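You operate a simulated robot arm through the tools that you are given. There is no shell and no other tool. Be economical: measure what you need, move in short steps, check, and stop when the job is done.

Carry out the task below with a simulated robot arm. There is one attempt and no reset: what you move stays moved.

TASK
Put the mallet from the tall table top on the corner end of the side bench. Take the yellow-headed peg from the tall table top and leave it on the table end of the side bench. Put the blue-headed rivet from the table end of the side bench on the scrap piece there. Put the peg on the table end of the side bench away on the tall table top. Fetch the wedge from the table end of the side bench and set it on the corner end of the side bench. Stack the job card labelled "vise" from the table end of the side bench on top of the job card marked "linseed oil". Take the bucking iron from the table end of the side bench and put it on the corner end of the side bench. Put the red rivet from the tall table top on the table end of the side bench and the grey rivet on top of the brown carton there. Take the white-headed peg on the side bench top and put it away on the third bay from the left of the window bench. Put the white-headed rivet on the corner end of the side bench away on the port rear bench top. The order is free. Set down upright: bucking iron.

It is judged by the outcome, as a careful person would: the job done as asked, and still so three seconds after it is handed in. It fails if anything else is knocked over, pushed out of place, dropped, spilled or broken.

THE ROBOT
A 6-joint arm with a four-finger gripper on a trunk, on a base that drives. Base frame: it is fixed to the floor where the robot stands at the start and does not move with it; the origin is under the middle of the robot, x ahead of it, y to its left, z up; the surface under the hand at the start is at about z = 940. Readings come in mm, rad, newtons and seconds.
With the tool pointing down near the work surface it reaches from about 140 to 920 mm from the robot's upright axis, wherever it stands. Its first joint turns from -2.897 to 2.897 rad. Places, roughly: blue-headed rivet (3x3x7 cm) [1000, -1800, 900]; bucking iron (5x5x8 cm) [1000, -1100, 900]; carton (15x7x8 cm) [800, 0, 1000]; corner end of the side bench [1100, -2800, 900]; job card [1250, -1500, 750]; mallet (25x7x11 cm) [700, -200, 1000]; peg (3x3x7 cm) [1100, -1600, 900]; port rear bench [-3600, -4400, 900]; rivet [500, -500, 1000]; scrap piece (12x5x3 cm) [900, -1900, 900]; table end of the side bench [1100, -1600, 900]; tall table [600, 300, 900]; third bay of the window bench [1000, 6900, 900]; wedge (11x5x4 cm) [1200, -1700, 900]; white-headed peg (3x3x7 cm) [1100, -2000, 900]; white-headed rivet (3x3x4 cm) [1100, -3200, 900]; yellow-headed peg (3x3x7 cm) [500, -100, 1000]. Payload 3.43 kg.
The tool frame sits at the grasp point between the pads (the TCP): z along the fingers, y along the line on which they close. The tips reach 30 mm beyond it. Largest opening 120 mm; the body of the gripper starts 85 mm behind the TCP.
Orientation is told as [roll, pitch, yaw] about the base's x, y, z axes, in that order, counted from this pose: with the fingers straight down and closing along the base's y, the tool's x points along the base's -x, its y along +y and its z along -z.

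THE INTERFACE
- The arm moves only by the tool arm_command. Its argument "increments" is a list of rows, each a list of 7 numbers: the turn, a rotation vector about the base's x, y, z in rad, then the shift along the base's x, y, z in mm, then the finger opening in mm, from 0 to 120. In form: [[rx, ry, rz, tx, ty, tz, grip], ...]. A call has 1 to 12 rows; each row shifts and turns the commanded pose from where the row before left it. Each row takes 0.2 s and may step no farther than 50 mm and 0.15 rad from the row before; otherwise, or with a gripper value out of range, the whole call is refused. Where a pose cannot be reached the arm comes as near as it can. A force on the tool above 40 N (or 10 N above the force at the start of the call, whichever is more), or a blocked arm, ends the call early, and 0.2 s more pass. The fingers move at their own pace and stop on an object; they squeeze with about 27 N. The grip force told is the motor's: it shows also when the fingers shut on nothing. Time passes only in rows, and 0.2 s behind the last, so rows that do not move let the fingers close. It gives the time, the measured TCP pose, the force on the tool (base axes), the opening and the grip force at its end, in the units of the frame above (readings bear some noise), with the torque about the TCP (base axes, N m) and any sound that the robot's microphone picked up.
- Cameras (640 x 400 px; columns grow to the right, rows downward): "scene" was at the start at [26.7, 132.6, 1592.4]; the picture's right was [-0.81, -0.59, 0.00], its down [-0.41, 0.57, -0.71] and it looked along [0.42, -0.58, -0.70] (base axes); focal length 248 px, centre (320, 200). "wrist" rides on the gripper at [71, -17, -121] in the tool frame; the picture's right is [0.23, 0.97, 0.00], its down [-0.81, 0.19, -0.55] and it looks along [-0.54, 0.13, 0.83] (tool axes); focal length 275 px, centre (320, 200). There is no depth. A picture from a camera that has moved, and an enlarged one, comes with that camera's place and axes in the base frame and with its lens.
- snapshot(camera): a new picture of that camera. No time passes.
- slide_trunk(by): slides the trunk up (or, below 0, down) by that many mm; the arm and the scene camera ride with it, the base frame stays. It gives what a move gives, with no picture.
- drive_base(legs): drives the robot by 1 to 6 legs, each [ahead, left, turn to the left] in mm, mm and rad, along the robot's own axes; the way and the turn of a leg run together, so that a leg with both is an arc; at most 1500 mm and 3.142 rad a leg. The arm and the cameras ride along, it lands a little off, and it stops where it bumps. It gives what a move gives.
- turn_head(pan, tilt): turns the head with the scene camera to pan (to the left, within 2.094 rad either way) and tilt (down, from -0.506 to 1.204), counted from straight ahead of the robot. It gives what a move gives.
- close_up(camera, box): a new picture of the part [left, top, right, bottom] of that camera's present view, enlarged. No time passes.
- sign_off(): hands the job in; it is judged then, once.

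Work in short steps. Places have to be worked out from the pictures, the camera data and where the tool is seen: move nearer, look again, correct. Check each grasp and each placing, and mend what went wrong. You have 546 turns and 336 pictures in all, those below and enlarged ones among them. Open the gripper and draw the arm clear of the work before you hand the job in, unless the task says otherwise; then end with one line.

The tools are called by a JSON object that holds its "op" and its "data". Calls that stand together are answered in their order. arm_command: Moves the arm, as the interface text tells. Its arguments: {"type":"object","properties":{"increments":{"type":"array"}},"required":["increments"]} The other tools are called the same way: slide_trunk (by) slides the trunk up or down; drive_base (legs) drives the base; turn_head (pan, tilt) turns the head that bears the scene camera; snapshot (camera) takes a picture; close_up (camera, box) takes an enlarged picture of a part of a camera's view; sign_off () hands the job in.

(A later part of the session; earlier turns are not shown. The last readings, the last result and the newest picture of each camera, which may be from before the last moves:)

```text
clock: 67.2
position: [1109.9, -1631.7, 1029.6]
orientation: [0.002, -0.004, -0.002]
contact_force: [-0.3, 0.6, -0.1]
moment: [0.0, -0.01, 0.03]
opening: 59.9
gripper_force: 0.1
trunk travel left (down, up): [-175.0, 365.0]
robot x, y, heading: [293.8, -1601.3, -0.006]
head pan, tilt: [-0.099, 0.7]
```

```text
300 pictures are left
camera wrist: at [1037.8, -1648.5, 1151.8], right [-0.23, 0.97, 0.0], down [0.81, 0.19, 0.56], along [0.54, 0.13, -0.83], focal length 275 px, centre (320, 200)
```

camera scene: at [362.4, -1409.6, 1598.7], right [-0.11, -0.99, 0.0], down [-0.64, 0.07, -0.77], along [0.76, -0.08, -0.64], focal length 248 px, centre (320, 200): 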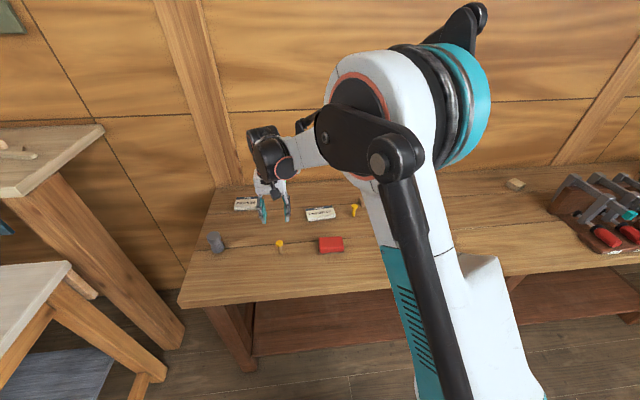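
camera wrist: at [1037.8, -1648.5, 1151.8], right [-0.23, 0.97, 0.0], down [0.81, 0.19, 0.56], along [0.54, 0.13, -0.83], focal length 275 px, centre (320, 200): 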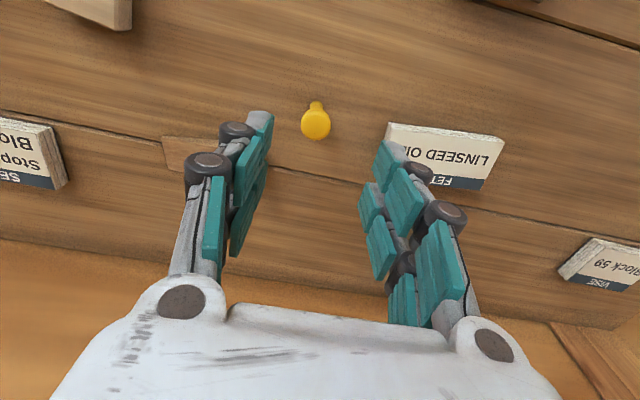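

Peg at (1113,-1633); the card is 75 mm to the side, wedge behind. Descend and grip.

{"op": "arm_command", "data": {"increments": [[0, 0.004, 0, 3, -1, -48, 60], [0, 0, 0, 0, 0, -48, 60], [0, 0, 0, 0, 0, -41, 60], [0, 0, 0, 0, 0, 0, 0], [0, 0, 0, 0, 0, 0, 0], [0, 0, 0, 0, 0, 0, 0]]}}

{"op": "arm_command", "data": {"increments": [[0, 0, 0, 0, 0, 50, 0], [0, 0, 0, 0, 0, 50, 0], [0, 0, 0, 0, 0, 50, 0], [0, 0, 0, 0, 0, 50, 0], [0, 0, 0, -40, 20, 20, 0], [0, 0, 0, -40, 20, 20, 0], [0, 0, 0, -40, 20, 20, 0], [0, 0, 0, -40, 20, 20, 0], [0, 0, 0, -40, 20, 20, 0], [0, 0, 0, -40, 20, 20, 0], [0, 0, 0, -40, 20, 0, 0], [0, 0, 0, -40, 20, 0, 0]]}}

{"op": "snapshot", "data": {"camera": "wrist"}}

```text
clock: 68.6
position: [1112.5, -1632.5, 892.5]
orientation: [0.0, 0.002, -0.002]
contact_force: [-0.1, -0.4, -0.7]
moment: [0.03, 0.0, -0.02]
opening: 20.6
gripper_force: 26.2
trunk travel left (down, up): [-175.0, 365.0]
robot x, y, heading: [299.9, -1599.9, -0.008]
head pan, tilt: [-0.099, 0.7]
```

```text
clock: 71.2
position: [789.7, -1472.8, 1216.4]
orientation: [0.001, -0.001, 0.0]
contact_force: [0.5, -0.8, -0.6]
moment: [-0.04, -0.01, -0.02]
opening: 20.4
gripper_force: 26.8
trunk travel left (down, up): [-175.0, 365.0]
robot x, y, heading: [299.5, -1596.8, -0.01]
head pan, tilt: [-0.099, 0.7]
```

```text
299 pictures are left
camera wrist: at [718.9, -1490.0, 1337.4], right [-0.23, 0.97, 0.0], down [0.81, 0.19, 0.55], along [0.54, 0.13, -0.83], focal length 275 px, centre (320, 200)
```

wrist: 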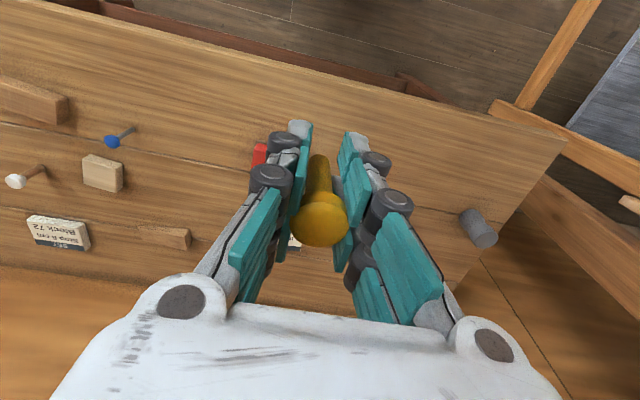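

Held. I slide the base left to (300,-1000), from where both the tall table's right side and the bench's end are in reach.

{"op": "drive_base", "data": {"legs": [[0, 590, 0]]}}

{"op": "turn_head", "data": {"pan": 0.3, "tilt": 0.6}}

{"op": "snapshot", "data": {"camera": "scene"}}

```text
clock: 74.6
position: [800.5, -888.8, 1215.7]
orientation: [0.0, 0.0, -0.013]
contact_force: [0.0, -0.5, -0.6]
moment: [-0.01, 0.01, -0.03]
opening: 20.2
gripper_force: 27.2
trunk travel left (down, up): [-175.0, 365.0]
robot x, y, heading: [307.4, -1008.9, -0.017]
head pan, tilt: [-0.099, 0.7]
```

```text
clock: 75.5
position: [800.9, -889.2, 1214.4]
orientation: [0.001, 0.001, -0.015]
contact_force: [0.1, 0.6, -0.7]
moment: [-0.02, 0.0, 0.01]
opening: 20.5
gripper_force: 27.1
trunk travel left (down, up): [-175.0, 365.0]
robot x, y, heading: [306.5, -1011.1, -0.025]
head pan, tilt: [0.3, 0.6]
```

```text
298 pictures are left
camera scene: at [363.3, -860.4, 1609.5], right [-0.57, -0.82, 0.0], down [-0.45, 0.31, -0.84], along [0.69, -0.48, -0.54], focal length 248 px, centre (320, 200)
```

scene: 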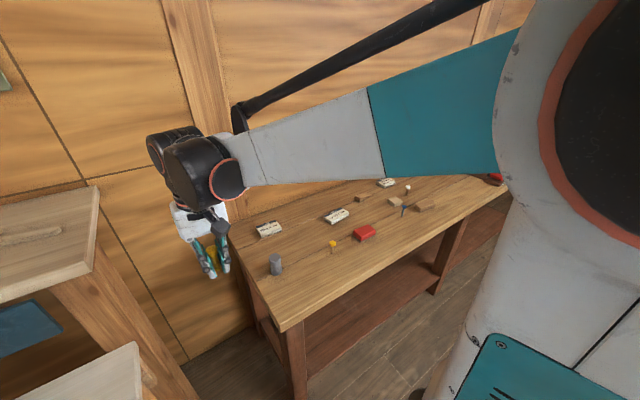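

I carry the peg over to the former grey-rivet spot on the tall table, hovering first.

{"op": "arm_command", "data": {"increments": [[0, 0, 0.014, -5.5, 44, 0, 0], [0, 0, 0, -5.5, 44, 0, 0], [0, 0, 0, -5.5, 44, 0, 0], [0, 0, 0, -5.5, 44, 0, 0], [0, 0, 0, -5.5, 44, 0, 0], [0, 0, 0, -5.5, 44, -20, 0], [0, 0, 0, -5.5, 44, -20, 0], [0, 0, 0, -5.5, 43, -20, 0], [0, 0, 0, 0, 0, -45, 0]]}}

{"op": "snapshot", "data": {"camera": "wrist"}}

```text
clock: 77.5
position: [754.5, -539.4, 1111.2]
orientation: [0.0, 0.001, 0.001]
contact_force: [-1.1, 0.9, 0.1]
moment: [-0.05, 0.01, 0.01]
opening: 20.1
gripper_force: 27.1
trunk travel left (down, up): [-175.0, 365.0]
robot x, y, heading: [307.8, -1012.7, -0.023]
head pan, tilt: [0.3, 0.6]
```

```text
297 pictures are left
camera wrist: at [683.8, -556.0, 1233.5], right [-0.23, 0.97, 0.0], down [0.81, 0.19, 0.55], along [0.54, 0.13, -0.83], focal length 275 px, centre (320, 200)
```

wrist: 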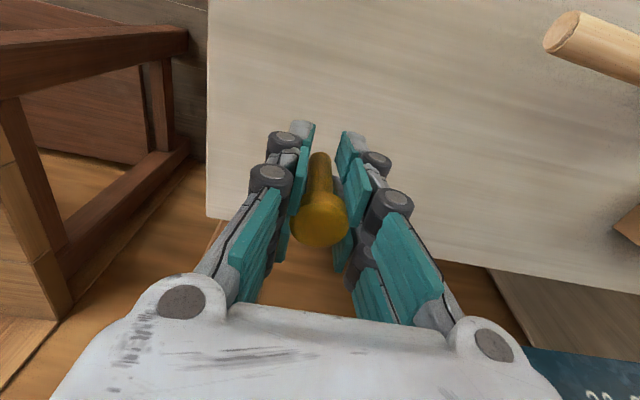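

Clear. I lower to 985, then in 2 mm steps to contact.

{"op": "arm_command", "data": {"increments": [[0, 0, 0, 0, 10, -45, 0], [0, 0, 0, 0, 10, -45, 0], [0, 0, 0, 0, 0, -30, 0], [0, 0, 0, 0, 0, -6, 0], [0, 0, 0, 0, 0, 0, 0]]}}

{"op": "arm_command", "data": {"increments": [[0, 0, 0, 0, 0, -2, 0], [0, 0, 0, 0, 0, 0, 0]]}}

{"op": "arm_command", "data": {"increments": [[0, 0, 0, 0, 0, -2, 0], [0, 0, 0, 0, 0, 0, 0]]}}

```text
clock: 78.7
position: [755.6, -516.7, 986.2]
orientation: [-0.001, 0.002, -0.002]
contact_force: [-0.1, 0.3, -0.7]
moment: [0.0, 0.01, -0.03]
opening: 20.5
gripper_force: 27.0
trunk travel left (down, up): [-175.0, 365.0]
robot x, y, heading: [306.1, -1009.5, -0.018]
head pan, tilt: [0.3, 0.6]
```

```text
clock: 79.3
position: [756.3, -517.1, 983.7]
orientation: [0.0, 0.002, 0.001]
contact_force: [0.3, -0.4, 0.5]
moment: [0.01, -0.04, -0.02]
opening: 20.2
gripper_force: 27.1
trunk travel left (down, up): [-175.0, 365.0]
robot x, y, heading: [306.8, -1005.8, -0.024]
head pan, tilt: [0.3, 0.6]
```

```text
clock: 79.9
position: [756.7, -518.1, 981.7]
orientation: [0.001, 0.003, 0.0]
contact_force: [-0.6, -0.2, 0.0]
moment: [0.0, 0.0, -0.03]
opening: 20.4
gripper_force: 27.8
trunk travel left (down, up): [-175.0, 365.0]
robot x, y, heading: [305.4, -1006.6, -0.023]
head pan, tilt: [0.3, 0.6]
```

{"op": "arm_command", "data": {"increments": [[0, 0, 0, 0, 0, -1.5, 0], [0, 0, 0, 0, 0, 0, 0]]}}

{"op": "arm_command", "data": {"increments": [[0, 0, 0, 0, 0, -1.5, 0], [0, 0, 0, 0, 0, 0, 0]]}}

{"op": "arm_command", "data": {"increments": [[0, 0, 0, 0, 0, -1.5, 0], [0, 0, 0, 0, 0, 0, 0]]}}

```text
clock: 80.5
position: [757.0, -516.6, 979.1]
orientation: [-0.001, 0.002, 0.001]
contact_force: [-0.5, 1.3, -0.4]
moment: [0.0, 0.01, -0.01]
opening: 19.9
gripper_force: 27.1
trunk travel left (down, up): [-175.0, 365.0]
robot x, y, heading: [311.2, -1012.6, -0.029]
head pan, tilt: [0.3, 0.6]
```

```text
clock: 81.1
position: [755.6, -517.7, 978.2]
orientation: [-0.001, 0.001, -0.002]
contact_force: [0.1, 0.6, 0.3]
moment: [0.03, -0.02, 0.0]
opening: 20.4
gripper_force: 27.1
trunk travel left (down, up): [-175.0, 365.0]
robot x, y, heading: [310.4, -1010.1, -0.021]
head pan, tilt: [0.3, 0.6]
```

```text
clock: 81.7
position: [757.4, -518.6, 975.6]
orientation: [-0.001, 0.003, 0.0]
contact_force: [0.4, 0.1, 0.6]
moment: [0.0, 0.02, 0.0]
opening: 20.5
gripper_force: 26.8
trunk travel left (down, up): [-175.0, 365.0]
robot x, y, heading: [305.9, -1009.4, -0.022]
head pan, tilt: [0.3, 0.6]
```

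{"op": "arm_command", "data": {"increments": [[0, 0, 0, 0, 0, -1.5, 0], [0, 0, 0, 0, 0, 0, 0]]}}

{"op": "arm_command", "data": {"increments": [[0, 0, 0, 0, 0, -1.5, 0], [0, 0, 0, 0, 0, 0, 0]]}}

{"op": "arm_command", "data": {"increments": [[0, 0, 0, 0, 0, -1.5, 0], [0, 0, 0, 0, 0, 0, 0]]}}

{"op": "snapshot", "data": {"camera": "wrist"}}

```text
clock: 82.3
position: [757.0, -517.8, 973.9]
orientation: [0.0, 0.001, 0.001]
contact_force: [0.1, 0.1, -1.3]
moment: [0.02, -0.01, 0.01]
opening: 20.4
gripper_force: 27.1
trunk travel left (down, up): [-175.0, 365.0]
robot x, y, heading: [309.3, -1007.0, -0.027]
head pan, tilt: [0.3, 0.6]
```

```text
clock: 82.9
position: [755.8, -518.6, 972.4]
orientation: [0.0, 0.002, -0.001]
contact_force: [0.0, 0.1, 1.3]
moment: [-0.04, 0.0, 0.0]
opening: 20.4
gripper_force: 26.8
trunk travel left (down, up): [-175.0, 365.0]
robot x, y, heading: [307.0, -1010.1, -0.018]
head pan, tilt: [0.3, 0.6]
```

```text
clock: 83.5
position: [756.2, -517.5, 971.0]
orientation: [0.001, -0.001, 0.001]
contact_force: [0.1, 1.1, 10.3]
moment: [0.02, -0.02, 0.01]
opening: 20.3
gripper_force: 26.7
trunk travel left (down, up): [-175.0, 365.0]
robot x, y, heading: [307.7, -1005.7, -0.021]
head pan, tilt: [0.3, 0.6]
```

```text
296 pictures are left
camera wrist: at [685.7, -534.6, 1093.8], right [-0.23, 0.97, 0.0], down [0.81, 0.19, 0.55], along [0.54, 0.13, -0.83], focal length 275 px, centre (320, 200)
```

wrist: 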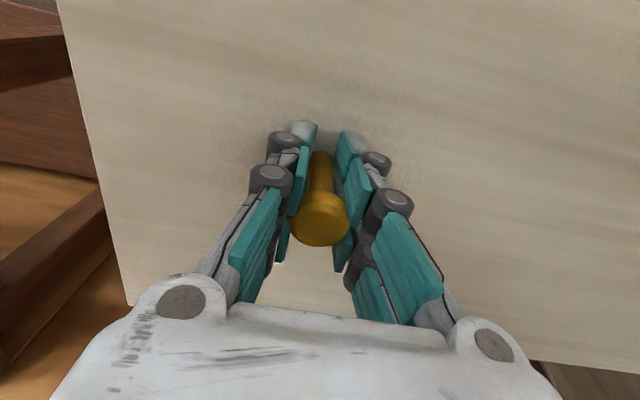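

Contact at 971. Release and rise.

{"op": "arm_command", "data": {"increments": [[0, 0, 0, 0, 0, 0.7, 12], [0, 0, 0, 0, 0, 0, 24], [0, 0, 0, 0, 0, 0, 50], [0, 0, 0, 0, 0, 0, 60], [0, 0, 0, 0, 0, 30, 60], [0, 0, 0, 0, 0, 45, 60], [0, 0, 0, 0, 0, 50, 60], [0, 0, 0, -20, 10, 30, 60]]}}

{"op": "snapshot", "data": {"camera": "wrist"}}

```text
clock: 85.3
position: [738.5, -506.2, 1127.3]
orientation: [0.003, 0.001, 0.0]
contact_force: [-0.6, 0.0, 1.0]
moment: [0.01, 0.01, 0.0]
opening: 60.2
gripper_force: 0.1
trunk travel left (down, up): [-175.0, 365.0]
robot x, y, heading: [303.3, -1009.9, -0.025]
head pan, tilt: [0.3, 0.6]
```

```text
295 pictures are left
camera wrist: at [667.2, -523.2, 1248.8], right [-0.23, 0.97, 0.0], down [0.81, 0.19, 0.55], along [0.54, 0.13, -0.83], focal length 275 px, centre (320, 200)
```

wrist: 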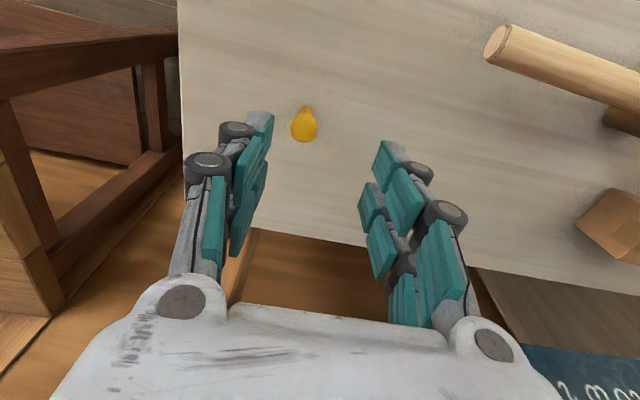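

Peg upright on the tall table. Now the red rivet, judged at (457,-359).

{"op": "arm_command", "data": {"increments": [[0, 0, 0, -35, 18.4, -3, 60], [0, 0, 0, -35, 18.4, -3, 60], [0, 0, 0, -35, 18.4, -3, 60], [0, 0, 0, -35, 18.4, -3, 60], [0, 0, 0, -35, 18.4, -3, 60], [0, 0, 0, -35, 18.4, -3, 60], [0, 0, 0, -35, 18.4, -3, 60], [0, 0, 0, -35, 18.4, -3, 60]]}}

{"op": "snapshot", "data": {"camera": "wrist"}}

```text
clock: 87.3
position: [484.4, -344.0, 1086.8]
orientation: [0.004, 0.005, -0.03]
contact_force: [2.7, -2.3, -0.4]
moment: [0.11, 0.2, -0.03]
opening: 60.0
gripper_force: 0.2
trunk travel left (down, up): [-175.0, 365.0]
robot x, y, heading: [309.2, -1009.9, -0.026]
head pan, tilt: [0.3, 0.6]
stopped in row 8: the arm was blocked; the commanded pose is now the measured one
```

```text
294 pictures are left
camera wrist: at [413.3, -358.3, 1209.4], right [-0.2, 0.98, 0.0], down [0.82, 0.17, 0.55], along [0.54, 0.11, -0.84], focal length 275 px, centre (320, 200)
```

wrist: 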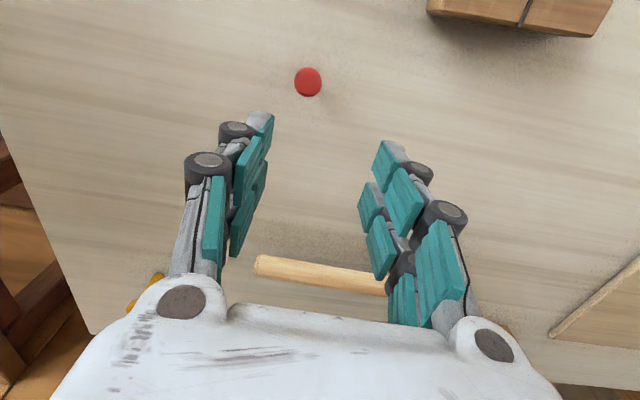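

The arm was blocked, probably a wrist limit with the arm swung far left. I yaw the tool and approach again.

{"op": "arm_command", "data": {"increments": [[0, 0, 0.14, 0, 0, 5, 60], [0, 0, 0.14, 0, 0, 5, 60], [0, 0, 0.14, 0, 0, 5, 60], [0, 0, 0.14, 0, 0, 0, 60], [0, 0, 0.14, 0, 0, 0, 60]]}}

{"op": "snapshot", "data": {"camera": "scene"}}

```text
clock: 88.5
position: [481.7, -337.2, 1097.6]
orientation: [0.0, 0.001, 0.675]
contact_force: [0.5, -0.9, -0.6]
moment: [0.04, 0.0, 0.0]
opening: 60.1
gripper_force: 0.0
trunk travel left (down, up): [-175.0, 365.0]
robot x, y, heading: [309.0, -1007.1, -0.025]
head pan, tilt: [0.3, 0.6]
```

```text
293 pictures are left
camera scene: at [369.4, -778.8, 1598.8], right [0.36, -0.93, 0.0], down [-0.6, -0.23, -0.77], along [0.72, 0.27, -0.64], focal length 248 px, centre (320, 200)
```

scene: 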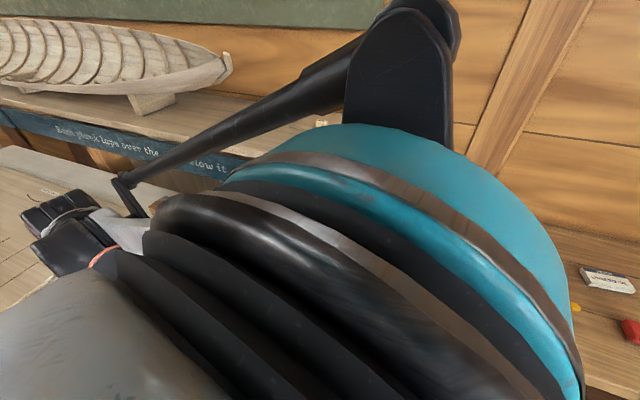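

Red rivet confirmed at about (457,-360). I move above it with this yaw.

{"op": "arm_command", "data": {"increments": [[0, 0, 0.1, -12, -11, 0, 60], [0, 0, 0.1, -13, -12, -15, 60]]}}

{"op": "snapshot", "data": {"camera": "wrist"}}

```text
clock: 89.3
position: [463.3, -346.1, 1072.9]
orientation: [0.002, 0.001, 0.866]
contact_force: [-0.2, -0.2, 0.0]
moment: [0.02, -0.02, 0.0]
opening: 60.1
gripper_force: 0.0
trunk travel left (down, up): [-175.0, 365.0]
robot x, y, heading: [307.9, -1012.2, -0.022]
head pan, tilt: [0.3, 0.6]
stopped in row 2: the arm was blocked; the commanded pose is now the measured one
```

```text
292 pictures are left
camera wrist: at [430.4, -411.5, 1194.4], right [-0.89, 0.45, 0.0], down [0.38, 0.74, 0.55], along [0.25, 0.49, -0.83], focal length 275 px, centre (320, 200)
```

wrist: 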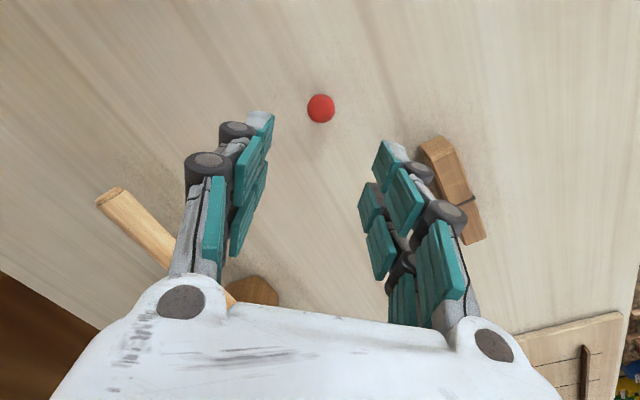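

Likely the arm runs into the head mast when swung so far left. I raise, then turn the base left 1.2 rad so that the rivet lies ahead.

{"op": "arm_command", "data": {"increments": [[0, 0, 0, 10, 5, 40, 60], [0, 0, 0, 0, 0, 45, 60], [0, 0, 0, 0, 0, 45, 60]]}}

{"op": "drive_base", "data": {"legs": [[0, 0, 1.2]]}}

{"op": "arm_command", "data": {"increments": [[0, 0, -0.055, 44, 17, 0, 60], [0, 0, -0.055, 44, 17, 0, 60], [0, 0, -0.055, 44, 17, 0, 60], [0, 0, -0.055, 44, 17, 0, 60], [0, 0, -0.055, 44, 17, 0, 60], [0, 0, -0.055, 44, 17, 0, 60], [0, 0, -0.055, 44, 17, 0, 60], [0, 0, -0.055, 44, 17, 0, 60], [0, 0, -0.055, 44, 17, 0, 60], [0, 0, -0.055, 44, 17, 0, 60], [0, 0, -0.055, 44, 17, 0, 60], [0, 0, -0.055, 44, 17, 0, 60]]}}

```text
clock: 90.1
position: [475.1, -339.2, 1199.8]
orientation: [0.001, 0.002, 0.867]
contact_force: [-0.3, 0.0, 1.0]
moment: [0.01, 0.0, 0.01]
opening: 60.1
gripper_force: 0.0
trunk travel left (down, up): [-175.0, 365.0]
robot x, y, heading: [307.5, -1006.8, -0.023]
head pan, tilt: [0.3, 0.6]
```

```text
clock: 93.4
position: [-249.2, -600.4, 1200.0]
orientation: [0.003, 0.001, 2.048]
contact_force: [0.7, 0.4, -0.5]
moment: [0.03, -0.01, 0.0]
opening: 60.3
gripper_force: 0.0
trunk travel left (down, up): [-175.0, 365.0]
robot x, y, heading: [308.6, -1011.3, 1.165]
head pan, tilt: [0.3, 0.6]
```

```text
clock: 96.0
position: [281.8, -396.1, 1199.5]
orientation: [0.002, 0.003, 1.389]
contact_force: [0.2, 0.8, -0.4]
moment: [-0.03, 0.01, -0.02]
opening: 59.9
gripper_force: 0.0
trunk travel left (down, up): [-175.0, 365.0]
robot x, y, heading: [307.2, -1010.3, 1.17]
head pan, tilt: [0.3, 0.6]
```

Now on to above the red rivet.

{"op": "arm_command", "data": {"increments": [[0, 0, -0.045, 44, 9, 0, 60], [0, 0, -0.045, 44, 9, -10, 60], [0, 0, -0.045, 44, 9, -15, 60], [0, 0, -0.045, 43, 9, -20, 60], [0, 0, 0, 0, 0, -45, 60], [0, 0, 0, 0, 0, -30, 60]]}}

{"op": "snapshot", "data": {"camera": "wrist"}}

{"op": "snapshot", "data": {"camera": "scene"}}

```text
clock: 97.4
position: [453.3, -360.1, 1079.2]
orientation: [0.004, 0.002, 1.208]
contact_force: [0.0, -0.5, 1.0]
moment: [-0.03, 0.0, -0.03]
opening: 59.7
gripper_force: 0.1
trunk travel left (down, up): [-175.0, 365.0]
robot x, y, heading: [306.4, -1008.2, 1.158]
head pan, tilt: [0.3, 0.6]
```

```text
291 pictures are left
camera wrist: at [444.4, -432.0, 1200.3], right [-0.99, 0.13, 0.0], down [0.11, 0.83, 0.55], along [0.07, 0.55, -0.83], focal length 275 px, centre (320, 200)
```

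wrist: 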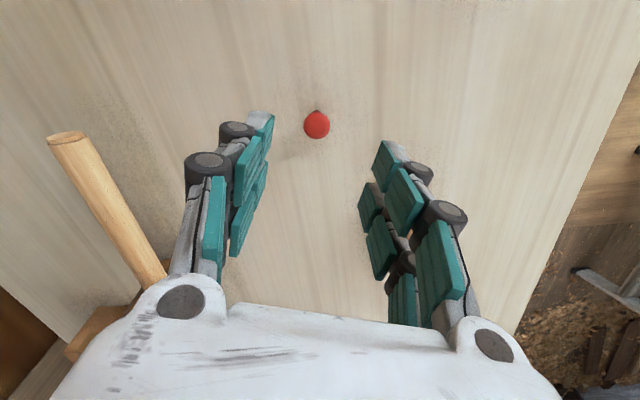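

```text
290 pictures are left
camera scene: at [123.7, -860.3, 1607.2], right [0.99, -0.11, 0.0], down [-0.06, -0.56, -0.82], along [0.09, 0.82, -0.57], focal length 248 px, centre (320, 200)
```

scene: 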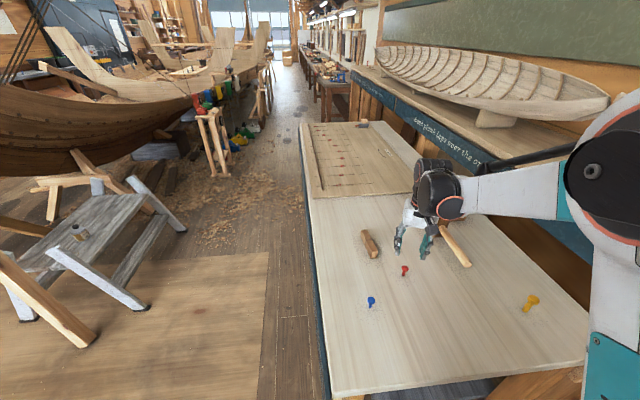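

Rivet at (457,-355). Descend and grip.

{"op": "arm_command", "data": {"increments": [[0, 0, 0, 4, 5, -40, 60], [0, 0, 0, 0, 0, -40, 60], [0, 0, 0, 0, 0, -25, 60], [0, 0, 0, 0, 0, 0, 0], [0, 0, 0, 0, 0, 0, 0], [0, 0, 0, 0, 0, 0, 0]]}}

{"op": "arm_command", "data": {"increments": [[0, 0, 0, 0, 0, 50, 0], [0, 0, 0, 0, 0, 50, 0], [0, 0, 0, 0, 0, 50, 0], [0, 0, 0, 0, 0, 40, 0]]}}

{"op": "snapshot", "data": {"camera": "wrist"}}

```text
clock: 98.8
position: [457.9, -355.0, 973.7]
orientation: [0.001, 0.002, 1.21]
contact_force: [0.3, 0.0, 0.2]
moment: [-0.01, -0.02, 0.0]
opening: 19.0
gripper_force: 26.8
trunk travel left (down, up): [-175.0, 365.0]
robot x, y, heading: [307.5, -1010.0, 1.165]
head pan, tilt: [0.3, 0.6]
```

```text
clock: 99.8
position: [456.6, -357.5, 1165.4]
orientation: [0.002, 0.004, 1.211]
contact_force: [0.2, 1.0, 0.3]
moment: [-0.01, 0.0, -0.01]
opening: 19.0
gripper_force: 27.3
trunk travel left (down, up): [-175.0, 365.0]
robot x, y, heading: [306.1, -1014.2, 1.161]
head pan, tilt: [0.3, 0.6]
```

```text
289 pictures are left
camera wrist: at [448.9, -429.7, 1288.0], right [-0.99, 0.13, 0.0], down [0.11, 0.83, 0.55], along [0.07, 0.55, -0.83], focal length 275 px, centre (320, 200)
```

wrist: 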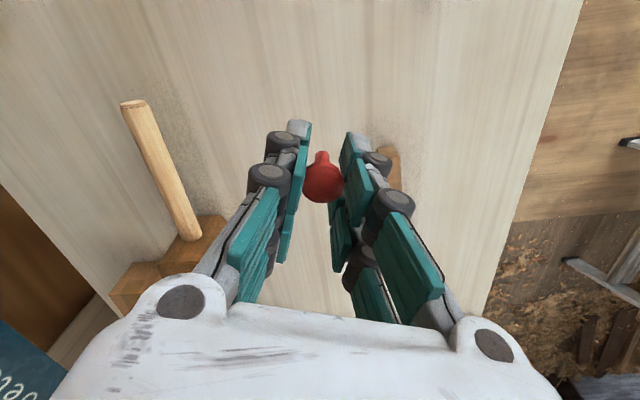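

Held. I turn the base right so the arm faces the bench.

{"op": "drive_base", "data": {"legs": [[0, 0, -1.5]]}}

{"op": "snapshot", "data": {"camera": "wrist"}}

```text
clock: 103.9
position: [967.1, -1120.1, 1165.8]
orientation: [0.002, 0.001, -0.301]
contact_force: [-0.4, -0.5, -0.5]
moment: [0.0, 0.02, 0.03]
opening: 18.6
gripper_force: 26.9
trunk travel left (down, up): [-175.0, 365.0]
robot x, y, heading: [304.2, -1011.2, -0.341]
head pan, tilt: [0.3, 0.6]
```

```text
288 pictures are left
camera wrist: at [894.6, -1114.7, 1287.3], right [0.07, 1.0, 0.0], down [0.83, -0.06, 0.55], along [0.55, -0.04, -0.83], focal length 275 px, centre (320, 200)
```

wrist: 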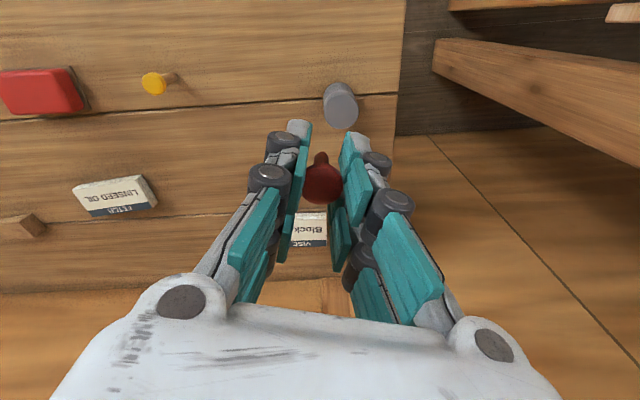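

Place at the free spot (880,-1220): move over and lower to ~902.

{"op": "arm_command", "data": {"increments": [[0, 0, 0, -29, -33, -10, 0], [0, 0, 0, -29, -33, -10, 0], [0, 0, 0, -29, -34, -10, 0], [0, 0, 0, 0, 0, -45, 0], [0, 0, 0, 0, 0, -45, 0], [0, 0, 0, 0, 0, -45, 0], [0, 0, 0, 0, 0, -45, 0], [0, 0, 0, 0, 0, -40, 0], [0, 0, 0, 0, 0, -12, 0], [0, 0, 0, 0, 0, 0, 0]]}}

{"op": "arm_command", "data": {"increments": [[0, 0, 0, 0, 0, -3, 0], [0, 0, 0, 0, 0, 0, 0]]}}

{"op": "arm_command", "data": {"increments": [[0, 0, 0, 0, 0, -2, 0], [0, 0, 0, 0, 0, 0, 0]]}}

```text
clock: 106.1
position: [879.8, -1221.6, 901.7]
orientation: [0.003, 0.002, -0.301]
contact_force: [-0.2, 0.6, 0.2]
moment: [0.01, 0.01, 0.0]
opening: 18.6
gripper_force: 27.1
trunk travel left (down, up): [-175.0, 365.0]
robot x, y, heading: [306.5, -1009.4, -0.348]
head pan, tilt: [0.3, 0.6]
```

```text
clock: 106.7
position: [880.0, -1220.8, 899.7]
orientation: [0.002, 0.002, -0.3]
contact_force: [0.8, 0.1, 0.2]
moment: [-0.02, -0.01, -0.04]
opening: 18.7
gripper_force: 27.4
trunk travel left (down, up): [-175.0, 365.0]
robot x, y, heading: [306.0, -1006.1, -0.346]
head pan, tilt: [0.3, 0.6]
```

```text
clock: 107.3
position: [880.6, -1219.5, 896.5]
orientation: [0.003, 0.002, -0.299]
contact_force: [0.3, 0.5, -0.9]
moment: [0.01, -0.02, -0.04]
opening: 18.7
gripper_force: 27.2
trunk travel left (down, up): [-175.0, 365.0]
robot x, y, heading: [310.2, -1009.0, -0.35]
head pan, tilt: [0.3, 0.6]
```

{"op": "arm_command", "data": {"increments": [[0, 0, 0, 0, 0, -1.5, 0], [0, 0, 0, 0, 0, 0, 0]]}}

{"op": "arm_command", "data": {"increments": [[0, 0, 0, 0, 0, -1.5, 0], [0, 0, 0, 0, 0, 0, 0]]}}

{"op": "arm_command", "data": {"increments": [[0, 0, 0, 0, 0, -1.5, 0], [0, 0, 0, 0, 0, 0, 0]]}}

```text
clock: 107.9
position: [880.7, -1220.2, 896.4]
orientation: [0.002, 0.001, -0.301]
contact_force: [-0.1, -0.2, -0.1]
moment: [0.01, 0.01, 0.01]
opening: 18.5
gripper_force: 26.8
trunk travel left (down, up): [-175.0, 365.0]
robot x, y, heading: [306.9, -1010.2, -0.347]
head pan, tilt: [0.3, 0.6]
```

```text
clock: 108.5
position: [879.3, -1220.6, 894.6]
orientation: [0.001, 0.001, -0.301]
contact_force: [0.0, -1.0, 0.6]
moment: [0.01, 0.01, -0.02]
opening: 18.6
gripper_force: 27.0
trunk travel left (down, up): [-175.0, 365.0]
robot x, y, heading: [308.9, -1008.7, -0.346]
head pan, tilt: [0.3, 0.6]
```

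```text
clock: 109.1
position: [880.4, -1221.1, 892.4]
orientation: [0.0, 0.002, -0.3]
contact_force: [0.9, -2.5, 7.0]
moment: [-0.07, -0.03, 0.0]
opening: 19.2
gripper_force: 26.3
trunk travel left (down, up): [-175.0, 365.0]
robot x, y, heading: [307.2, -1009.6, -0.349]
head pan, tilt: [0.3, 0.6]
```

Contact at 893 as expected. Release and rise.

{"op": "arm_command", "data": {"increments": [[0, 0, 0, 0, 0, 0.5, 12], [0, 0, 0, 0, 0, 0, 24], [0, 0, 0, 0, 0, 0, 50], [0, 0, 0, 0, 0, 0, 60], [0, 0, 0, 0, 0, 30, 60], [0, 0, 0, 0, 0, 45, 60], [0, 0, 0, 0, 0, 50, 60], [0, 0, 0, 0, 0, 50, 80]]}}

{"op": "snapshot", "data": {"camera": "wrist"}}

```text
clock: 110.9
position: [880.5, -1217.9, 1067.9]
orientation: [0.001, 0.001, -0.3]
contact_force: [-1.1, -0.1, 0.3]
moment: [0.02, -0.01, 0.02]
opening: 80.1
gripper_force: 0.0
trunk travel left (down, up): [-175.0, 365.0]
robot x, y, heading: [305.2, -1008.5, -0.342]
head pan, tilt: [0.3, 0.6]
```

```text
287 pictures are left
camera wrist: at [808.8, -1213.0, 1190.2], right [0.07, 1.0, 0.0], down [0.83, -0.06, 0.55], along [0.55, -0.04, -0.83], focal length 275 px, centre (320, 200)
```

wrist: 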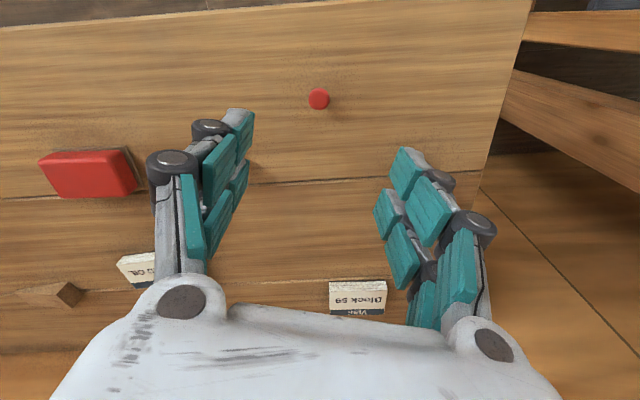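

Red rivet done. Next the vise card at ~(1227,-1175): I move the base to about (420,-1300).

{"op": "drive_base", "data": {"legs": [[0, 0, 0.342], [110, -290, 0]]}}

{"op": "turn_head", "data": {"pan": -0.1, "tilt": 0.7}}

{"op": "snapshot", "data": {"camera": "scene"}}

```text
clock: 114.1
position: [1030.7, -1304.8, 1066.6]
orientation: [0.002, 0.002, 0.049]
contact_force: [0.9, -0.5, -1.2]
moment: [0.0, -0.01, -0.02]
opening: 80.2
gripper_force: 0.0
trunk travel left (down, up): [-175.0, 365.0]
robot x, y, heading: [415.0, -1303.4, 0.002]
head pan, tilt: [0.3, 0.6]
```

```text
clock: 115.0
position: [1029.9, -1305.0, 1066.4]
orientation: [0.001, 0.003, 0.052]
contact_force: [0.3, -0.6, 0.1]
moment: [0.02, 0.02, 0.03]
opening: 79.9
gripper_force: 0.1
trunk travel left (down, up): [-175.0, 365.0]
robot x, y, heading: [421.3, -1303.5, 0.003]
head pan, tilt: [-0.099, 0.7]
```

```text
286 pictures are left
camera scene: at [481.5, -1114.8, 1598.7], right [-0.1, -1.0, 0.0], down [-0.64, 0.06, -0.76], along [0.76, -0.07, -0.64], focal length 248 px, centre (320, 200)
```

scene: 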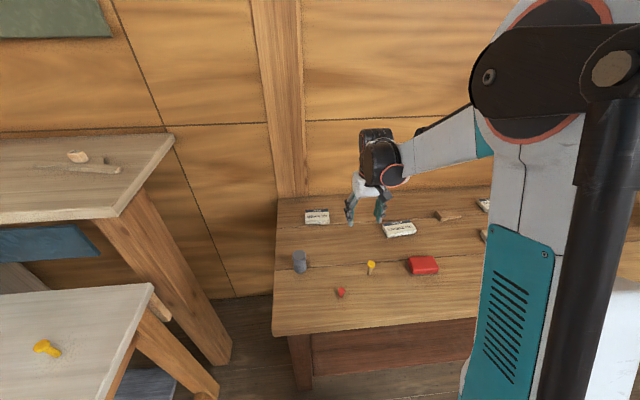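

Move above the vise card and look.

{"op": "arm_command", "data": {"increments": [[0, 0, -0.05, 33, 22, -9, 100], [0, 0, 0, 33, 22, -9, 100], [0, 0, 0, 33, 22, -9, 100], [0, 0, 0, 33, 22, -9, 100], [0, 0, 0, 33, 22, -9, 100], [0, 0, 0, 31, 24, -9, 100]]}}

{"op": "snapshot", "data": {"camera": "wrist"}}

```text
clock: 116.4
position: [1225.5, -1173.5, 1013.1]
orientation: [0.001, 0.001, -0.001]
contact_force: [-0.5, 0.7, -0.1]
moment: [0.01, 0.02, 0.0]
opening: 100.1
gripper_force: 0.1
trunk travel left (down, up): [-175.0, 365.0]
robot x, y, heading: [420.3, -1307.5, -0.0]
head pan, tilt: [-0.099, 0.7]
```

```text
285 pictures are left
camera wrist: at [1155.4, -1189.6, 1135.2], right [-0.23, 0.97, 0.0], down [0.81, 0.19, 0.55], along [0.54, 0.13, -0.83], focal length 275 px, centre (320, 200)
```

wrist: 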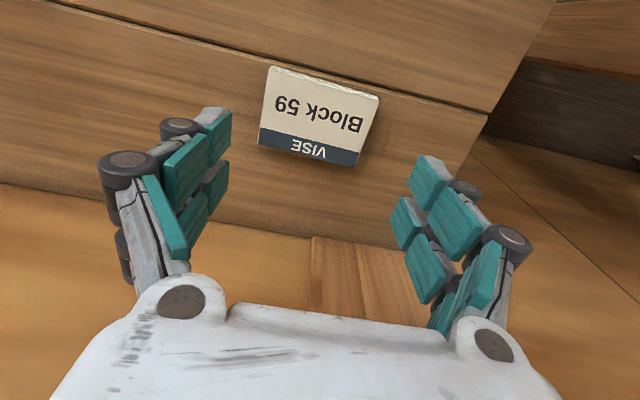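

Card is about 98×70 mm, centred at (1236,-1174), aligned with the axes. I open fully, descend to z≈894, and close along y.

{"op": "arm_command", "data": {"increments": [[0, 0, 0, 10, -0.5, -40, 120], [0, 0, 0, 0, 0, -40, 120], [0, 0, 0, 0, 0, -28, 120], [0, 0, 0, 0, 0, 0, 120]]}}

{"op": "snapshot", "data": {"camera": "wrist"}}

```text
clock: 117.4
position: [1235.3, -1172.8, 904.6]
orientation: [0.002, 0.002, 0.0]
contact_force: [-0.6, -0.1, -0.2]
moment: [0.01, -0.03, -0.03]
opening: 120.0
gripper_force: 0.1
trunk travel left (down, up): [-175.0, 365.0]
robot x, y, heading: [415.1, -1304.0, 0.0]
head pan, tilt: [-0.099, 0.7]
```

```text
284 pictures are left
camera wrist: at [1164.9, -1188.8, 1026.5], right [-0.23, 0.97, 0.0], down [0.81, 0.19, 0.55], along [0.54, 0.13, -0.83], focal length 275 px, centre (320, 200)
```

wrist: 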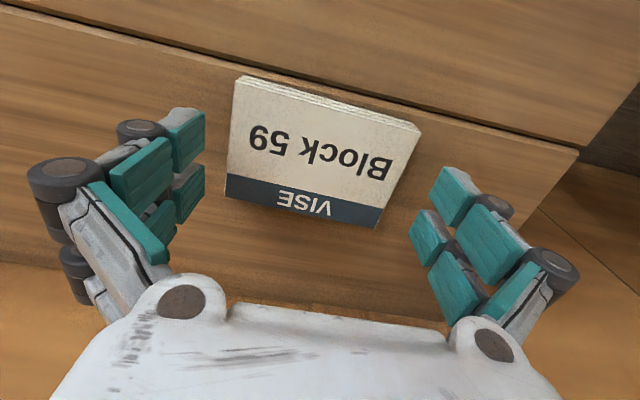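

Centred well. Go down to ~893 and close.

{"op": "arm_command", "data": {"increments": [[0, 0, 0, 0, 0, -6, 120], [0, 0, 0, 0, 0, -5, 120], [0, 0, 0, 0, 0, 0, 0], [0, 0, 0, 0, 0, 0, 0]]}}

{"op": "arm_command", "data": {"increments": [[0, 0, 0, 0, 0, 40, 0], [0, 0, 0, 0, 0, 45, 0]]}}

{"op": "snapshot", "data": {"camera": "wrist"}}

```text
clock: 118.4
position: [1236.7, -1171.7, 895.1]
orientation: [0.002, 0.0, -0.001]
contact_force: [2.1, -0.8, 7.6]
moment: [-0.04, -0.06, -0.09]
opening: 99.8
gripper_force: 27.1
trunk travel left (down, up): [-175.0, 365.0]
robot x, y, heading: [415.8, -1304.0, 0.003]
head pan, tilt: [-0.099, 0.7]
```

```text
clock: 119.0
position: [1236.3, -1172.6, 981.2]
orientation: [0.003, 0.003, 0.0]
contact_force: [0.1, 0.2, -1.3]
moment: [0.02, -0.03, 0.01]
opening: 99.8
gripper_force: 27.3
trunk travel left (down, up): [-175.0, 365.0]
robot x, y, heading: [419.2, -1305.9, 0.004]
head pan, tilt: [-0.099, 0.7]
```

```text
283 pictures are left
camera wrist: at [1166.3, -1189.0, 1102.9], right [-0.23, 0.97, 0.0], down [0.81, 0.19, 0.55], along [0.54, 0.13, -0.83], focal length 275 px, centre (320, 200)
```

wrist: 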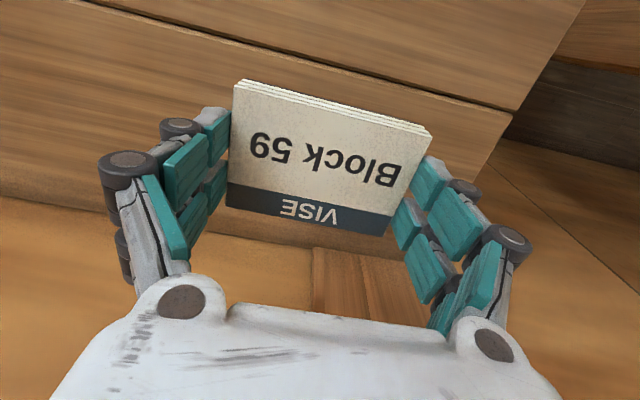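

Vise card held. I zoom the scene on the linseed card for its exact pose.

{"op": "close_up", "data": {"camera": "scene", "box": [360, 200, 440, 250]}}

```text
8.00 times, centred on (400, 225) of scene
camera zoom: at [481.0, -1114.8, 1598.7], right [-0.1, -1.0, 0.0], down [-0.64, 0.06, -0.77], along [0.76, -0.07, -0.64], focal length 1982 px, centre (-320, 0)
```

zoom: 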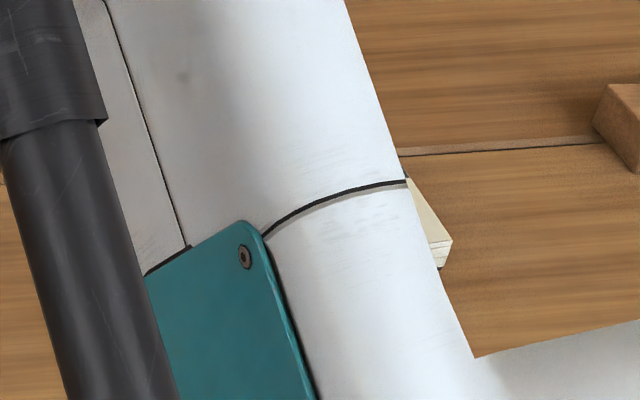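

Occluded by the arm. I carry the card to (1130,-1290,1030) and look with the wrist camera at the linseed card to its side.

{"op": "arm_command", "data": {"increments": [[0, 0, 0, -26, -30, 12, 0], [0, 0, 0, -26, -30, 12, 0], [0, 0, 0, -26, -30, 12, 0], [0, 0, 0, -26, -30, 12, 0]]}}

{"op": "snapshot", "data": {"camera": "wrist"}}

{"op": "snapshot", "data": {"camera": "scene"}}

```text
clock: 120.0
position: [1129.3, -1290.7, 1028.5]
orientation: [0.002, 0.003, 0.0]
contact_force: [0.2, -0.4, -1.5]
moment: [0.02, 0.02, 0.02]
opening: 99.9
gripper_force: 27.1
trunk travel left (down, up): [-175.0, 365.0]
robot x, y, heading: [417.6, -1303.9, 0.004]
head pan, tilt: [-0.099, 0.7]
```

```text
281 pictures are left
camera wrist: at [1059.0, -1307.5, 1150.3], right [-0.23, 0.97, 0.0], down [0.81, 0.19, 0.55], along [0.54, 0.13, -0.83], focal length 275 px, centre (320, 200)
```

wrist: 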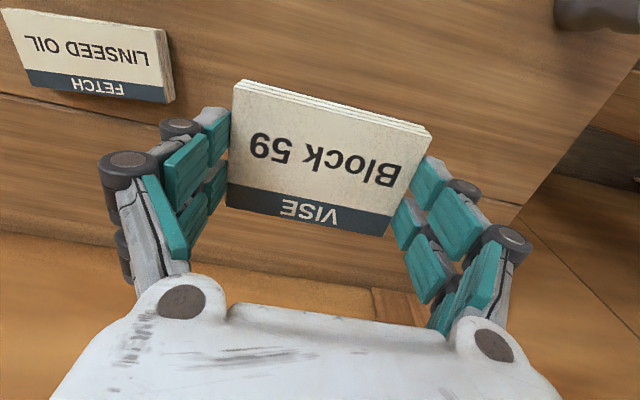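

```text
280 pictures are left
camera scene: at [480.9, -1115.1, 1598.8], right [-0.1, -1.0, 0.0], down [-0.64, 0.06, -0.77], along [0.76, -0.07, -0.64], focal length 248 px, centre (320, 200)
```

scene: 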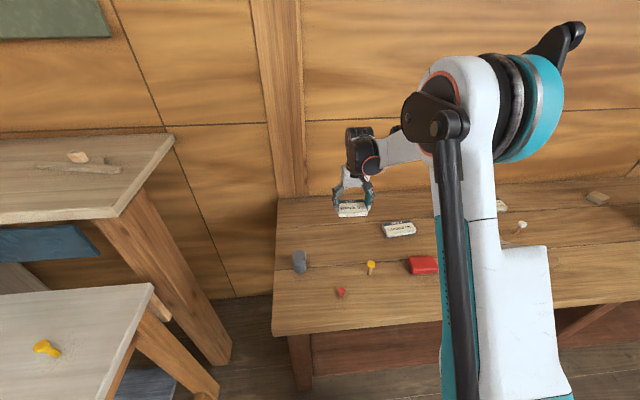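

Linseed card: about 124×61 mm, centred (1138,-1498), yawed about +0.12. I bring the vise card above it and lower to just above.

{"op": "arm_command", "data": {"increments": [[0, 0, 0.024, 2, -41.4, 0, 0], [0, 0, 0.024, 2, -41.4, 0, 0], [0, 0, 0.024, 2, -41.4, 0, 0], [0, 0, 0.024, 2, -41.4, 0, 0], [0, 0, 0.024, 1, -41.4, 0, 0], [0, 0, 0, 0, 0, -45, 0], [0, 0, 0, 0, 0, -43, 0], [0, 0, 0, 0, 0, -20, 0], [0, 0, 0, 0, 0, 0, 0]]}}

{"op": "snapshot", "data": {"camera": "wrist"}}

{"op": "close_up", "data": {"camera": "scene", "box": [340, 190, 460, 265]}}

```text
clock: 122.0
position: [1139.7, -1500.9, 918.1]
orientation: [0.003, 0.001, 0.119]
contact_force: [-0.3, -0.3, -0.6]
moment: [-0.04, 0.02, 0.02]
opening: 99.8
gripper_force: 27.3
trunk travel left (down, up): [-175.0, 365.0]
robot x, y, heading: [418.2, -1307.3, -0.002]
head pan, tilt: [-0.099, 0.7]
```

```text
279 pictures are left
camera wrist: at [1072.8, -1525.5, 1040.6], right [-0.35, 0.94, 0.0], down [0.78, 0.29, 0.55], along [0.52, 0.19, -0.83], focal length 275 px, centre (320, 200)
```

wrist: 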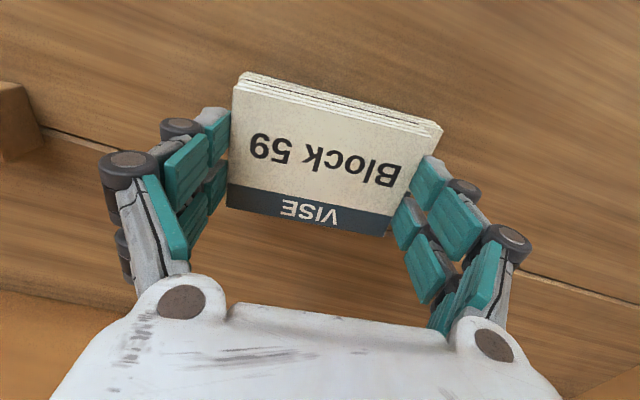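

```text
5.33 times, centred on (400, 228) of scene
camera zoom: at [481.7, -1114.9, 1598.7], right [-0.1, -1.0, 0.0], down [-0.64, 0.06, -0.76], along [0.76, -0.07, -0.64], focal length 1322 px, centre (-107, 53)
```

zoom: 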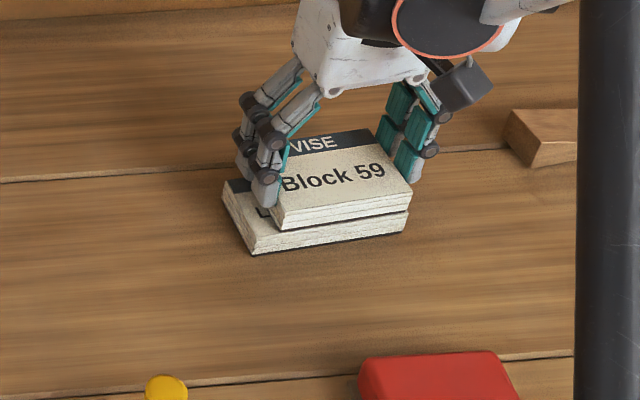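

Alignment is good. Nudge 3 mm and lower in small steps.

{"op": "arm_command", "data": {"increments": [[0, 0, 0, 0, 3, -5, 0], [0, 0, 0, 0, 0, 0, 0]]}}

{"op": "arm_command", "data": {"increments": [[0, 0, 0, 0, 0, -2.5, 0], [0, 0, 0, 0, 0, 0, 0]]}}

{"op": "arm_command", "data": {"increments": [[0, 0, 0, 0, 0, -2, 0], [0, 0, 0, 0, 0, 0, 0]]}}

```text
clock: 122.6
position: [1138.9, -1497.9, 915.1]
orientation: [0.0, 0.001, 0.118]
contact_force: [3.4, -7.8, 20.2]
moment: [-0.26, -0.07, -0.16]
opening: 99.8
gripper_force: 27.2
trunk travel left (down, up): [-175.0, 365.0]
robot x, y, heading: [416.8, -1305.6, -0.002]
head pan, tilt: [-0.099, 0.7]
```

```text
clock: 123.2
position: [1139.4, -1496.8, 912.6]
orientation: [0.001, 0.001, 0.12]
contact_force: [-1.5, -3.6, 19.9]
moment: [-0.24, 0.06, 0.04]
opening: 99.7
gripper_force: 27.4
trunk travel left (down, up): [-175.0, 365.0]
robot x, y, heading: [418.7, -1307.1, 0.004]
head pan, tilt: [-0.099, 0.7]
```

```text
clock: 123.8
position: [1138.7, -1495.7, 910.8]
orientation: [0.001, 0.002, 0.12]
contact_force: [0.4, -4.7, 19.5]
moment: [-0.17, 0.0, 0.01]
opening: 99.5
gripper_force: 26.7
trunk travel left (down, up): [-175.0, 365.0]
robot x, y, heading: [417.9, -1305.0, -0.0]
head pan, tilt: [-0.099, 0.7]
```

Contact was made around 915; the card has seated. Release carefully and rise.

{"op": "arm_command", "data": {"increments": [[0, 0, 0, 0, 0, 2, 0], [0, 0, 0, 0, 0, 0, 110], [0, 0, 0, 0, 0, 0, 120], [0, 0, 0, 0, 0, 0, 120], [0, 0, 0, 0, 0, 40, 120], [0, 0, 0, 0, 0, 45, 120], [0, 0, 0, 0, 0, 45, 120]]}}

{"op": "snapshot", "data": {"camera": "wrist"}}

{"op": "close_up", "data": {"camera": "scene", "box": [340, 190, 460, 265]}}

```text
clock: 125.4
position: [1142.4, -1494.4, 1045.7]
orientation: [0.0, 0.0, 0.12]
contact_force: [0.9, 0.2, 0.2]
moment: [0.02, 0.07, 0.0]
opening: 120.2
gripper_force: 0.0
trunk travel left (down, up): [-175.0, 365.0]
robot x, y, heading: [419.9, -1305.8, 0.001]
head pan, tilt: [-0.099, 0.7]
```

```text
277 pictures are left
camera wrist: at [1072.9, -1521.0, 1167.4], right [-0.35, 0.94, 0.0], down [0.78, 0.29, 0.55], along [0.52, 0.19, -0.83], focal length 275 px, centre (320, 200)
```

wrist: 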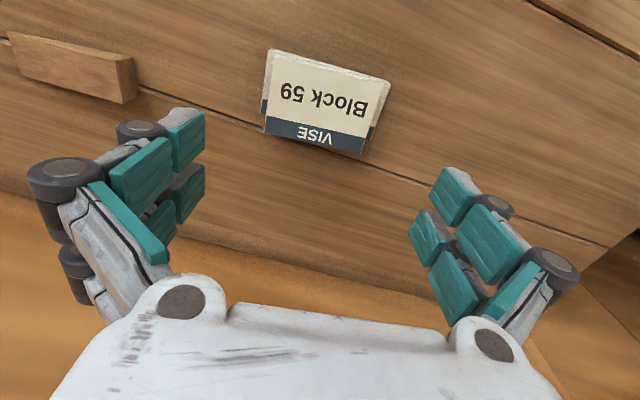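

```text
5.33 times, centred on (400, 228) of scene
camera zoom: at [481.3, -1114.9, 1598.7], right [-0.1, -1.0, 0.0], down [-0.64, 0.06, -0.77], along [0.76, -0.07, -0.64], focal length 1322 px, centre (-107, 53)
```

zoom: 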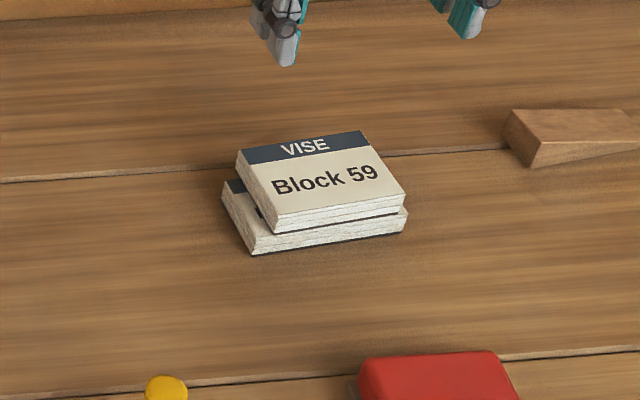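

Stack is good. Next the blue-headed rivet and the scrap piece: slide the base right 400 mm and look.

{"op": "drive_base", "data": {"legs": [[-20, -400, 0]]}}

{"op": "snapshot", "data": {"camera": "scene"}}

{"op": "snapshot", "data": {"camera": "wrist"}}

```text
clock: 127.8
position: [1123.6, -1889.8, 1045.3]
orientation: [0.001, 0.002, 0.124]
contact_force: [0.5, 0.8, -0.2]
moment: [0.01, 0.0, 0.0]
opening: 120.2
gripper_force: 0.1
trunk travel left (down, up): [-175.0, 365.0]
robot x, y, heading: [401.5, -1703.4, 0.012]
head pan, tilt: [-0.099, 0.7]
```

```text
275 pictures are left
camera scene: at [462.8, -1511.1, 1598.7], right [-0.09, -1.0, 0.0], down [-0.64, 0.06, -0.76], along [0.76, -0.07, -0.64], focal length 248 px, centre (320, 200)
```

scene: 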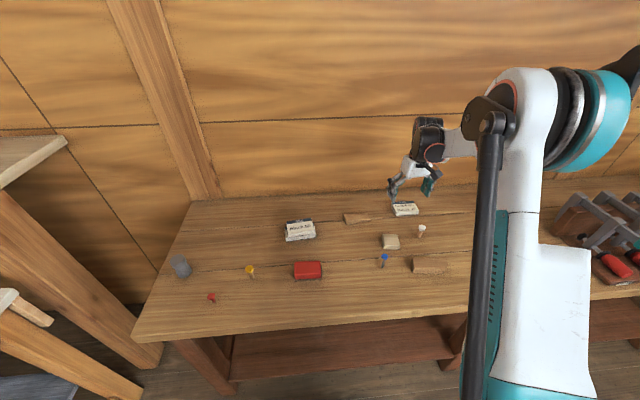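

```text
274 pictures are left
camera wrist: at [1056.0, -1914.9, 1166.7], right [-0.35, 0.94, 0.0], down [0.78, 0.29, 0.55], along [0.52, 0.19, -0.83], focal length 275 px, centre (320, 200)
```

wrist: 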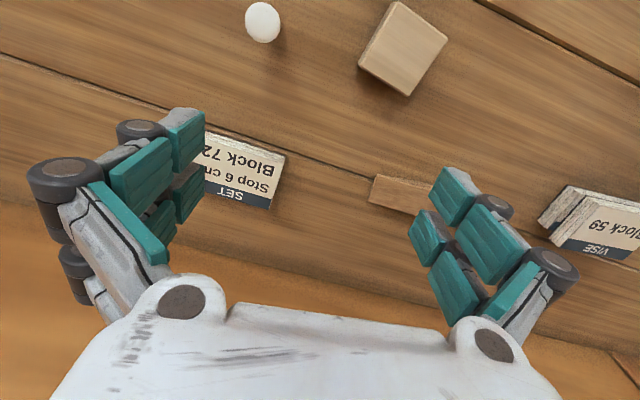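

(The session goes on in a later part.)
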